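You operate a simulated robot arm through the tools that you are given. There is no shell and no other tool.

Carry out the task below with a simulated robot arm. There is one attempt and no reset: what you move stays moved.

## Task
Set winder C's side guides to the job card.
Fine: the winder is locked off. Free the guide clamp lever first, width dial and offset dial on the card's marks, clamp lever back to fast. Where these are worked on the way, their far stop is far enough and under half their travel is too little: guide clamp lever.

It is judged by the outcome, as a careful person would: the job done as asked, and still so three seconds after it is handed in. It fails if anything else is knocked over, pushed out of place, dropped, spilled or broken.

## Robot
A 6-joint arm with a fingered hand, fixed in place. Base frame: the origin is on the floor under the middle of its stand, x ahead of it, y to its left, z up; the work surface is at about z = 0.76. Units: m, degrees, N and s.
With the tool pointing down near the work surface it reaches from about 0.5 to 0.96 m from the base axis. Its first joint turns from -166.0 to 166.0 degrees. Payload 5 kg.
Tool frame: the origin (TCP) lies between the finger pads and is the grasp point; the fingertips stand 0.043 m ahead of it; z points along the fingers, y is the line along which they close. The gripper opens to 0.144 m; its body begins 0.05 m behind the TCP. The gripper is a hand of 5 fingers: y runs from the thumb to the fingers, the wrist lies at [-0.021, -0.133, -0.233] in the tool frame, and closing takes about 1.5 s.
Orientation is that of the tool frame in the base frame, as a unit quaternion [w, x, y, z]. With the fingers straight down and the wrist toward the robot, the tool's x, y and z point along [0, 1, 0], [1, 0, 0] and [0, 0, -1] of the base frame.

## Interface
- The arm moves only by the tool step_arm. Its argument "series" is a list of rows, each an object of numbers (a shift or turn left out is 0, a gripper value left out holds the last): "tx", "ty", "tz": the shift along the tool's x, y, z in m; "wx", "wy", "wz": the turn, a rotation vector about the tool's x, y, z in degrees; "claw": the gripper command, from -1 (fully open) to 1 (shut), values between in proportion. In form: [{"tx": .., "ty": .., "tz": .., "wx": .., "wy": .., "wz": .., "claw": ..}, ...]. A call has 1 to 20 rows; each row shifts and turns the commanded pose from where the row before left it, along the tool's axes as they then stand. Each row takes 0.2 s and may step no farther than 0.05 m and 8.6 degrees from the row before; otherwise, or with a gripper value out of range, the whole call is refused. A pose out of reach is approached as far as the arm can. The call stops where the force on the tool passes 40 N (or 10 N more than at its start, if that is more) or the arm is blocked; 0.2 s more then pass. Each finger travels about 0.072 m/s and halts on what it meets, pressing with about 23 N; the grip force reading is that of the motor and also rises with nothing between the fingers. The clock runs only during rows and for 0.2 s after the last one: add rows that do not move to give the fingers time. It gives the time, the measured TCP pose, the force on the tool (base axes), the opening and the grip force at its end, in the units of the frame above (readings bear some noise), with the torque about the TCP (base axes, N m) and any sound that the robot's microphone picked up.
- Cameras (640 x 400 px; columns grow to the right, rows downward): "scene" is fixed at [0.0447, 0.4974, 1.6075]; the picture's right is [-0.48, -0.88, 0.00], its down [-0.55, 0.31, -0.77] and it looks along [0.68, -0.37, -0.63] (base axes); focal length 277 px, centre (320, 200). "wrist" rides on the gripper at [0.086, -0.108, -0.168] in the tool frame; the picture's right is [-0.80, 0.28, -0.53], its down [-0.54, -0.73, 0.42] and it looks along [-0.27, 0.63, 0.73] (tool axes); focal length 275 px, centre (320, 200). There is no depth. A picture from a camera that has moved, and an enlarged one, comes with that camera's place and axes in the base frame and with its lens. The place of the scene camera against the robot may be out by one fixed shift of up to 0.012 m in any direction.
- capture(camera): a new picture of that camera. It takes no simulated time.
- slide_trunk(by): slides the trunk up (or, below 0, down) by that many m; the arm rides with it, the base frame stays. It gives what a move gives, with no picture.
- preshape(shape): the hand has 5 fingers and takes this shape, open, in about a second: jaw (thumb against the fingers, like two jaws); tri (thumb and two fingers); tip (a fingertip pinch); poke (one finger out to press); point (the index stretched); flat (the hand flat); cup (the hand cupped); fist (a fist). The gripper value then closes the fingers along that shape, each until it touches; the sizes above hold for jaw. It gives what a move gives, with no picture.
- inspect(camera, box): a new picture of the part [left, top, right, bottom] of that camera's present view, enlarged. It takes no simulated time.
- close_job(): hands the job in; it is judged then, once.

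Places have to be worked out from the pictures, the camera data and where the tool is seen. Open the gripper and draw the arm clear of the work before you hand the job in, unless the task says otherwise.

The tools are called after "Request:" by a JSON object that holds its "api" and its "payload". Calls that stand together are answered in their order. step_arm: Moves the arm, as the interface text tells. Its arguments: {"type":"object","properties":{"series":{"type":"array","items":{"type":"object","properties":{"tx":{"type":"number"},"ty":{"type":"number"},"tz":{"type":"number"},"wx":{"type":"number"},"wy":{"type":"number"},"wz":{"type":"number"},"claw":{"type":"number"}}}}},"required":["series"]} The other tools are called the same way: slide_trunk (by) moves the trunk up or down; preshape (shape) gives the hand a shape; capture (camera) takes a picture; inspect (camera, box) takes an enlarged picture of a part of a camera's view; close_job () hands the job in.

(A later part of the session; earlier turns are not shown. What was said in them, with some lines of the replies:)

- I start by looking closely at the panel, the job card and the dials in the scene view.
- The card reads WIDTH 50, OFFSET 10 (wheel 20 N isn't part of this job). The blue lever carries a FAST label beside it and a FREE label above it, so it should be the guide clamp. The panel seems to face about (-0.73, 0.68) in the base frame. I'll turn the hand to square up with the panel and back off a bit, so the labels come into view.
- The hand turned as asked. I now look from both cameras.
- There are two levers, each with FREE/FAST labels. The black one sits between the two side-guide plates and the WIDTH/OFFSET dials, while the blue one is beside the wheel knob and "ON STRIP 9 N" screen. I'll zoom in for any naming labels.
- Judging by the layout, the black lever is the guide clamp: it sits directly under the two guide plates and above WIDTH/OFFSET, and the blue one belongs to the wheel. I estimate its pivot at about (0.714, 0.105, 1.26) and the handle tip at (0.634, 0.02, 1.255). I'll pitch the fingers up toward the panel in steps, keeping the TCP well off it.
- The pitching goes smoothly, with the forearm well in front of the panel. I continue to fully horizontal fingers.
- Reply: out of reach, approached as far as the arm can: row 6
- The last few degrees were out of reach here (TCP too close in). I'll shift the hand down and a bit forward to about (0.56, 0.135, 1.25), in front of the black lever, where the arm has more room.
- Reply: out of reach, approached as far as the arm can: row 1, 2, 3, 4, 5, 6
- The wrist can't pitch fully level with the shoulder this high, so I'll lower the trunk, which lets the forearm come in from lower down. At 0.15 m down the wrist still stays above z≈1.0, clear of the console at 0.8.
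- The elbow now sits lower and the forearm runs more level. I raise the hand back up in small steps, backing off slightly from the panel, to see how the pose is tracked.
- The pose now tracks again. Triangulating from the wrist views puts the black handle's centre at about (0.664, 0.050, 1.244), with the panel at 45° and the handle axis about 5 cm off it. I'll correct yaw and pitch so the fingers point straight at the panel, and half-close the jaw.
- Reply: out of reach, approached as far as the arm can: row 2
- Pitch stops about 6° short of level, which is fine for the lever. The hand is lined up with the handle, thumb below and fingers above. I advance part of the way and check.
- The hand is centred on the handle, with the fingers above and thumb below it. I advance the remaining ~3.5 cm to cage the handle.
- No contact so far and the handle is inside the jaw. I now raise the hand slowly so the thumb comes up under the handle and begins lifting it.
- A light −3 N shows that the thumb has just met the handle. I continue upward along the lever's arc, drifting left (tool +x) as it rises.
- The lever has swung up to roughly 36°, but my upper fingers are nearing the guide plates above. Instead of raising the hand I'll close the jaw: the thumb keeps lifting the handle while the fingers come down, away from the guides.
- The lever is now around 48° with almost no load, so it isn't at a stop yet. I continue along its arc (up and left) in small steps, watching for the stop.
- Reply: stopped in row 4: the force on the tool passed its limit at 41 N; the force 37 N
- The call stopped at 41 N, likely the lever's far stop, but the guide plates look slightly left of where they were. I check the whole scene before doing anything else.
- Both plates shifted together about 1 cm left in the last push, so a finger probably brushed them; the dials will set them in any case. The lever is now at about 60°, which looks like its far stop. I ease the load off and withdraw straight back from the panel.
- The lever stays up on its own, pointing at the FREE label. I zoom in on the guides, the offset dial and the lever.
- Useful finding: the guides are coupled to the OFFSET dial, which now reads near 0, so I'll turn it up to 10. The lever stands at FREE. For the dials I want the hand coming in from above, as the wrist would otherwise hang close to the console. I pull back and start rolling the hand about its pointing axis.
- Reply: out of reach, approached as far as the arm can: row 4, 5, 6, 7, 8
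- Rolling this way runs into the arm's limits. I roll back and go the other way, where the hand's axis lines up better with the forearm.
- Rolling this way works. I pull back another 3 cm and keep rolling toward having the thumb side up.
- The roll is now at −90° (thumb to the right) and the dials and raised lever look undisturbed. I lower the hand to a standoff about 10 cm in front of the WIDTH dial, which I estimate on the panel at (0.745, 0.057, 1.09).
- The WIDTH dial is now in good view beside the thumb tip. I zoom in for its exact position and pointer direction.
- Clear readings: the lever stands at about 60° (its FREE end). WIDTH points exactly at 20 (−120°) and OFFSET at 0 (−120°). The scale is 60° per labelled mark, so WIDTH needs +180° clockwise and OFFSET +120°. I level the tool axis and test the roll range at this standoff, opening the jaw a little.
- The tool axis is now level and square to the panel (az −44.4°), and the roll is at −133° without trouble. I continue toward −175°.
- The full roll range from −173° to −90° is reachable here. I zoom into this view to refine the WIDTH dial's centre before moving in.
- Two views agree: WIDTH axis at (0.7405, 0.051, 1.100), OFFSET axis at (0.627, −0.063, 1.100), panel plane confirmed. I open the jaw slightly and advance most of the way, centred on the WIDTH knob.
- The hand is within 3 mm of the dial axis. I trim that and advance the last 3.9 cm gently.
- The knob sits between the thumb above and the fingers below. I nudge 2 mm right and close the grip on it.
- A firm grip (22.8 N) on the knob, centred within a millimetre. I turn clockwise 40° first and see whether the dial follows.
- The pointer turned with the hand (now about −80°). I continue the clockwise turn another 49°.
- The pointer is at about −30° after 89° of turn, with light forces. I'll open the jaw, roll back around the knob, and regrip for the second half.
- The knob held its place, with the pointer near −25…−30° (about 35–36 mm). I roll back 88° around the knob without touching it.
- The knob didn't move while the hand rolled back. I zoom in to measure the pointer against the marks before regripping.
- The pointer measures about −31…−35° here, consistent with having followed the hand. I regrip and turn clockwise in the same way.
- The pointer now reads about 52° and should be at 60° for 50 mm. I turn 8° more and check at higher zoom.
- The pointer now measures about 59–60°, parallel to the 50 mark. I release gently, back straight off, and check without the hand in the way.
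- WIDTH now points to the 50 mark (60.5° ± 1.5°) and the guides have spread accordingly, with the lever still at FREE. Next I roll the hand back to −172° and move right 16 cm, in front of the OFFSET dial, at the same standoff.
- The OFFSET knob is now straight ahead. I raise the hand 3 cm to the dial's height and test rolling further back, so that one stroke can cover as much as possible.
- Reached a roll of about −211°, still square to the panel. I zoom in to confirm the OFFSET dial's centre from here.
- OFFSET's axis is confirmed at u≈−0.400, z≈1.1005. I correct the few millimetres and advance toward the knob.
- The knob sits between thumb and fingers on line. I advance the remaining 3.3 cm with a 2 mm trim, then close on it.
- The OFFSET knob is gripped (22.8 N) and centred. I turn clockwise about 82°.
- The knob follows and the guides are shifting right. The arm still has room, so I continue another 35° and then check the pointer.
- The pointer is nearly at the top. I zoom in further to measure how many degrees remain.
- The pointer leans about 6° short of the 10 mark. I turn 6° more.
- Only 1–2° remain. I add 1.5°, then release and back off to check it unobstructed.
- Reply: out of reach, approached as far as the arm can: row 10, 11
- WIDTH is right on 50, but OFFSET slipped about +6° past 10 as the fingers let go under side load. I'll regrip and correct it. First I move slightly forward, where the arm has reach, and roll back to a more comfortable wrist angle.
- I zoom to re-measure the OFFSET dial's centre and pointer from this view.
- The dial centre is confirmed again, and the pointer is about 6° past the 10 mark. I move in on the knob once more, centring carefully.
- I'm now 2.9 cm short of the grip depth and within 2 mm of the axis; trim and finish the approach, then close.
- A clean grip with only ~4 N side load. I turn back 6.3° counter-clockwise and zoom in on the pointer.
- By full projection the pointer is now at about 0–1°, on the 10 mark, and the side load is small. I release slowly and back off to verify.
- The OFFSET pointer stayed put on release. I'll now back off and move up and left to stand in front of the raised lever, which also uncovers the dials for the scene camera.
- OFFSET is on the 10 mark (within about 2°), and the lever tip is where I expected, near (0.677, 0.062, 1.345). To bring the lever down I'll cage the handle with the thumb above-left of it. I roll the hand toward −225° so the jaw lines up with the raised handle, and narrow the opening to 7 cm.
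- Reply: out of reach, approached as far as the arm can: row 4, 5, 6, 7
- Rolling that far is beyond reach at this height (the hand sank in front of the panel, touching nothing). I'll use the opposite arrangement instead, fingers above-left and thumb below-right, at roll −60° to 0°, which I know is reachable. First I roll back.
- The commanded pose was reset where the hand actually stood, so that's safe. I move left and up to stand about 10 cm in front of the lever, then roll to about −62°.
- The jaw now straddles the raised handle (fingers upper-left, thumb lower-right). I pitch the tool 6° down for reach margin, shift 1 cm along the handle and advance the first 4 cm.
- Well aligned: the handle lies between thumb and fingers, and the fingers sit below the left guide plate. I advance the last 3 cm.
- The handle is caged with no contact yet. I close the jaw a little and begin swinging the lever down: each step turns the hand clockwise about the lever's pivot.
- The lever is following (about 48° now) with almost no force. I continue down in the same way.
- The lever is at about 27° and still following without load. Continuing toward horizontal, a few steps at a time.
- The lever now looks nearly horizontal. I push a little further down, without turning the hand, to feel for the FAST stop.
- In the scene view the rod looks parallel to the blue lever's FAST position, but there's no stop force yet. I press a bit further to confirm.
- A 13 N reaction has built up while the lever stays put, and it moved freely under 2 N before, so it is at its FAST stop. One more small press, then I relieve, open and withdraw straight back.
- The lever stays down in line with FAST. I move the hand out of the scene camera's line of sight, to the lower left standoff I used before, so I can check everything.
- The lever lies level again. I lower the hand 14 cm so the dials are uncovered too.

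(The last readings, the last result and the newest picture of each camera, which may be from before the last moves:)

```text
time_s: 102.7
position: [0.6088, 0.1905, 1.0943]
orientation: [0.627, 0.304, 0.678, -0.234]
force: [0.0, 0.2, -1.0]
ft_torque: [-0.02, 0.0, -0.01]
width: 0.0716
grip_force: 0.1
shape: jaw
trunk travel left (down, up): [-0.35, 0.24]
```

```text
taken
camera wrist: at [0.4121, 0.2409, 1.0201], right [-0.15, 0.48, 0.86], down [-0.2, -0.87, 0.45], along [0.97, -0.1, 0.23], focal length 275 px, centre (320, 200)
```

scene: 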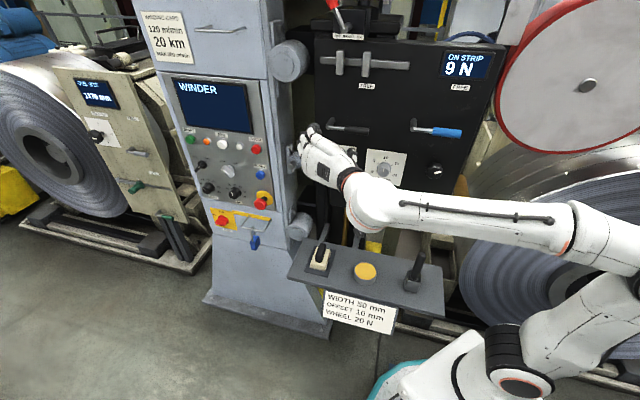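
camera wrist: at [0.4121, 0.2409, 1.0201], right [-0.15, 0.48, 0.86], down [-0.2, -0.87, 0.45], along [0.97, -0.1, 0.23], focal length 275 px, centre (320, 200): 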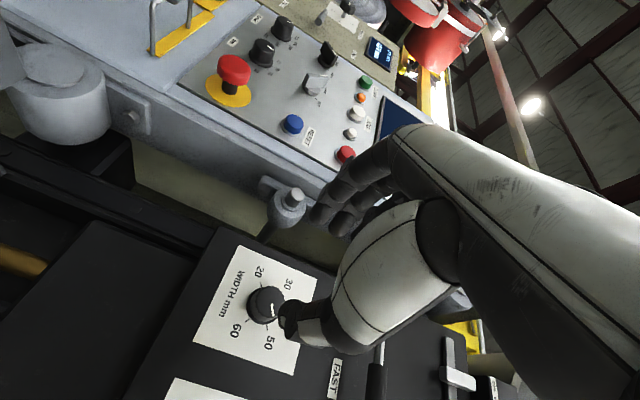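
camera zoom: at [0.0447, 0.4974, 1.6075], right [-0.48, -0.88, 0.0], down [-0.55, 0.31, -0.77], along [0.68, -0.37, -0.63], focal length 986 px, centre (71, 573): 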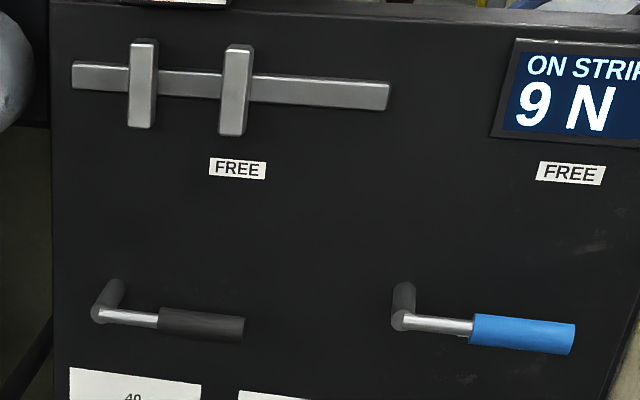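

Everything reads right: WIDTH at 59.7° (50 mm), OFFSET within about 1° of the 10 mark, the clamp lever exactly where it was at FAST, and the blue lever, knob and display unchanged. Now I open the hand and draw the arm up and away.

Request:
{"api": "step_arm", "payload": {"series": [{"tz": -0.01, "claw": -0.4}, {"tx": -0.035, "ty": -0.005, "claw": -0.7}, {"tx": -0.035, "ty": -0.005, "claw": -1}, {"tx": -0.035, "ty": -0.005}, {"tx": -0.035, "ty": -0.005}, {"tx": -0.035, "ty": -0.005}, {"tx": -0.035, "ty": -0.005}, {"tx": -0.03, "ty": -0.005}, {}]}}

Request:
{"api": "step_arm", "payload": {"series": [{"wz": 8}, {"wz": 8}, {"wz": 8}, {"wz": 8}, {"wz": 8}, {"wz": 8}, {}]}}

Request:
{"api": "capture", "payload": {"camera": "scene"}}

```text
time_s: 104.7
position: [0.5852, 0.1449, 1.3327]
orientation: [0.627, 0.304, 0.678, -0.235]
force: [-0.5, 0.2, -0.4]
ft_torque: [0.01, -0.04, 0.02]
width: 0.1434
grip_force: 0.1
shape: jaw
trunk travel left (down, up): [-0.35, 0.24]
```

```text
time_s: 106.3
position: [0.5849, 0.1461, 1.3319]
orientation: [0.668, 0.553, 0.496, 0.041]
force: [0.6, 1.2, 0.6]
ft_torque: [0.0, 0.03, 0.01]
width: 0.1435
grip_force: 0.0
shape: jaw
trunk travel left (down, up): [-0.35, 0.24]
```

```text
taken
```

scene: 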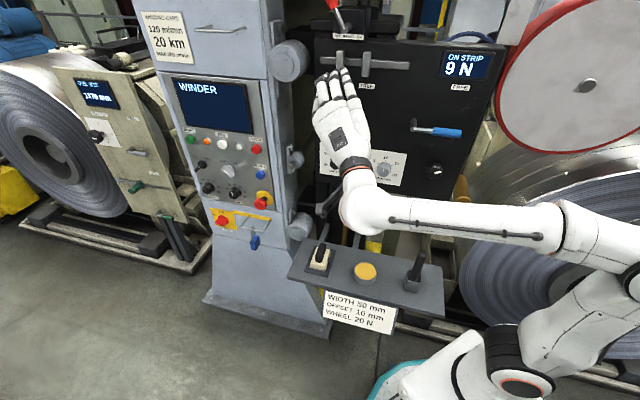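

The hand is open and clear. I finish the roll and pitch the fingers down, back toward the starting posture, away from the panel.

Request:
{"api": "step_arm", "payload": {"series": [{"wz": 8}, {"wz": 8}, {"wz": 8}, {"wx": 7.5, "tz": -0.01}, {"wx": 7.5, "tz": -0.01}, {"wx": 7.5, "tz": -0.01}, {"wx": 7.5, "tz": -0.01}, {"wx": 7.5}, {"wx": 7.5}, {}]}}

Request:
{"api": "capture", "payload": {"camera": "scene"}}

```text
time_s: 108.5
position: [0.5597, 0.1727, 1.3432]
orientation: [0.349, 0.842, 0.41, 0.022]
force: [0.9, 0.0, 0.6]
ft_torque: [0.0, 0.05, -0.02]
width: 0.1434
grip_force: 0.0
shape: jaw
trunk travel left (down, up): [-0.35, 0.24]
```

```text
taken
```

scene: 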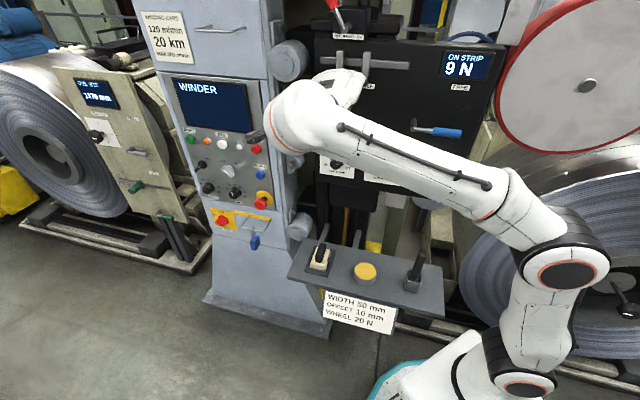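

The hand is pointing down and in front. I draw it back another 6 cm from the panel and then check the final state from both cameras.

Request:
{"api": "step_arm", "payload": {"series": [{"ty": -0.0155, "tz": -0.0126}, {"ty": -0.0155, "tz": -0.0126}, {"ty": -0.0155, "tz": -0.0126}, {}]}}

Request:
{"api": "capture", "payload": {"camera": "wrist"}}

Request:
{"api": "capture", "payload": {"camera": "scene"}}

Request:
{"api": "inspect", "payload": {"camera": "scene", "box": [280, 220, 460, 332]}}

```text
time_s: 109.5
position: [0.5154, 0.2157, 1.3418]
orientation: [0.35, 0.842, 0.41, 0.023]
force: [-0.4, 1.0, 0.3]
ft_torque: [-0.02, -0.03, 0.03]
width: 0.1435
grip_force: 0.2
shape: jaw
trunk travel left (down, up): [-0.35, 0.24]
```

```text
taken
camera wrist: at [0.446, 0.4174, 1.3814], right [-0.51, -0.38, 0.77], down [-0.71, -0.32, -0.63], along [0.49, -0.87, -0.11], focal length 275 px, centre (320, 200)
```

wrist: 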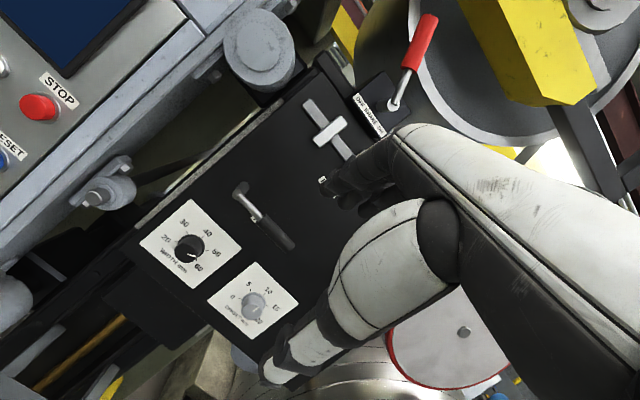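

```text
taken
```

scene: 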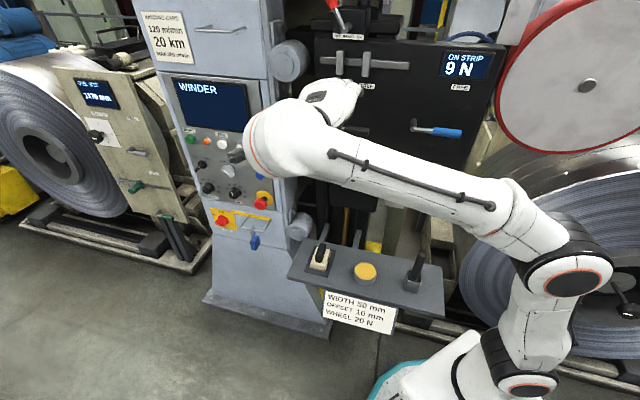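

```text
3.56 times, centred on (370, 276) of scene
camera zoom: at [0.0447, 0.4974, 1.6075], right [-0.48, -0.88, 0.0], down [-0.55, 0.31, -0.77], along [0.68, -0.37, -0.63], focal length 986 px, centre (142, -70)
```

zoom: 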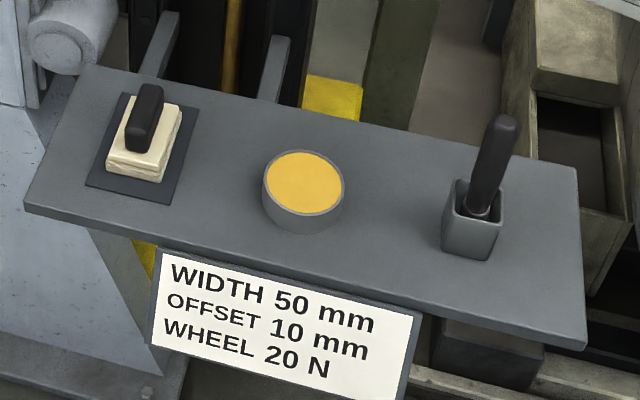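

The console controls are exactly as at the start. A last zoom on the dials and lever from here confirms the final state before handing in.

Request:
{"api": "inspect", "payload": {"camera": "wrist", "box": [140, 170, 320, 340]}}

```text
2.35 times, centred on (230, 255) of wrist
camera zoom: at [0.446, 0.4174, 1.3814], right [-0.51, -0.38, 0.77], down [-0.71, -0.32, -0.63], along [0.49, -0.87, -0.11], focal length 648 px, centre (532, 71)
```

zoom: 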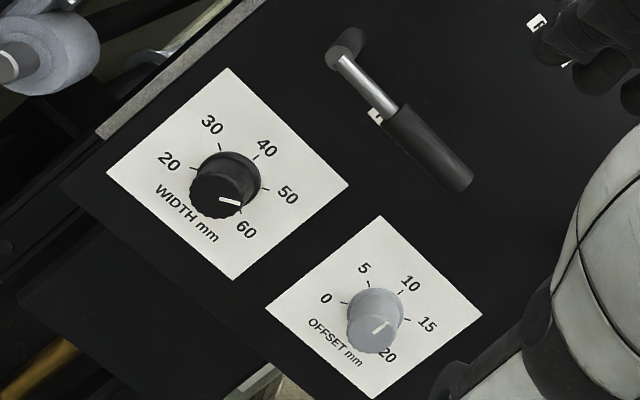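

The WIDTH pointer is parallel to the 50 mark and the OFFSET pointer to the 10 mark. The clamp lever is at FAST, the hand is open and the arm is clear, so I hand the job in.

Request:
{"api": "close_job", "payload": {}}

```text
The job is handed in.
```

Winder C's side guides are set to the card and the job is handed in. No judging result has come back yet.

- **Clamp lever:** I used the black lever, which sits under the guide plates and above the two dials. I swung it up about 60° to FREE before touching the dials. It went back down to its FAST stop afterwards and is exactly where it started.
- **Width dial:** on 50 mm, within about 1° of the mark.
- **Offset dial:** on 10 mm, within about 1° of the mark.

While I was lifting the lever, a finger pushed the guide plates about 1 cm to the left, and that turned the offset dial to 0. I then set the dial to 10, which moved the plates with it.

The blue lever, the brake, the wheel knob and the console controls look as they did at the start. I left the 20 N wheel setting alone, since you only asked for the side guides. The hand is open and the arm is drawn back from the panel.
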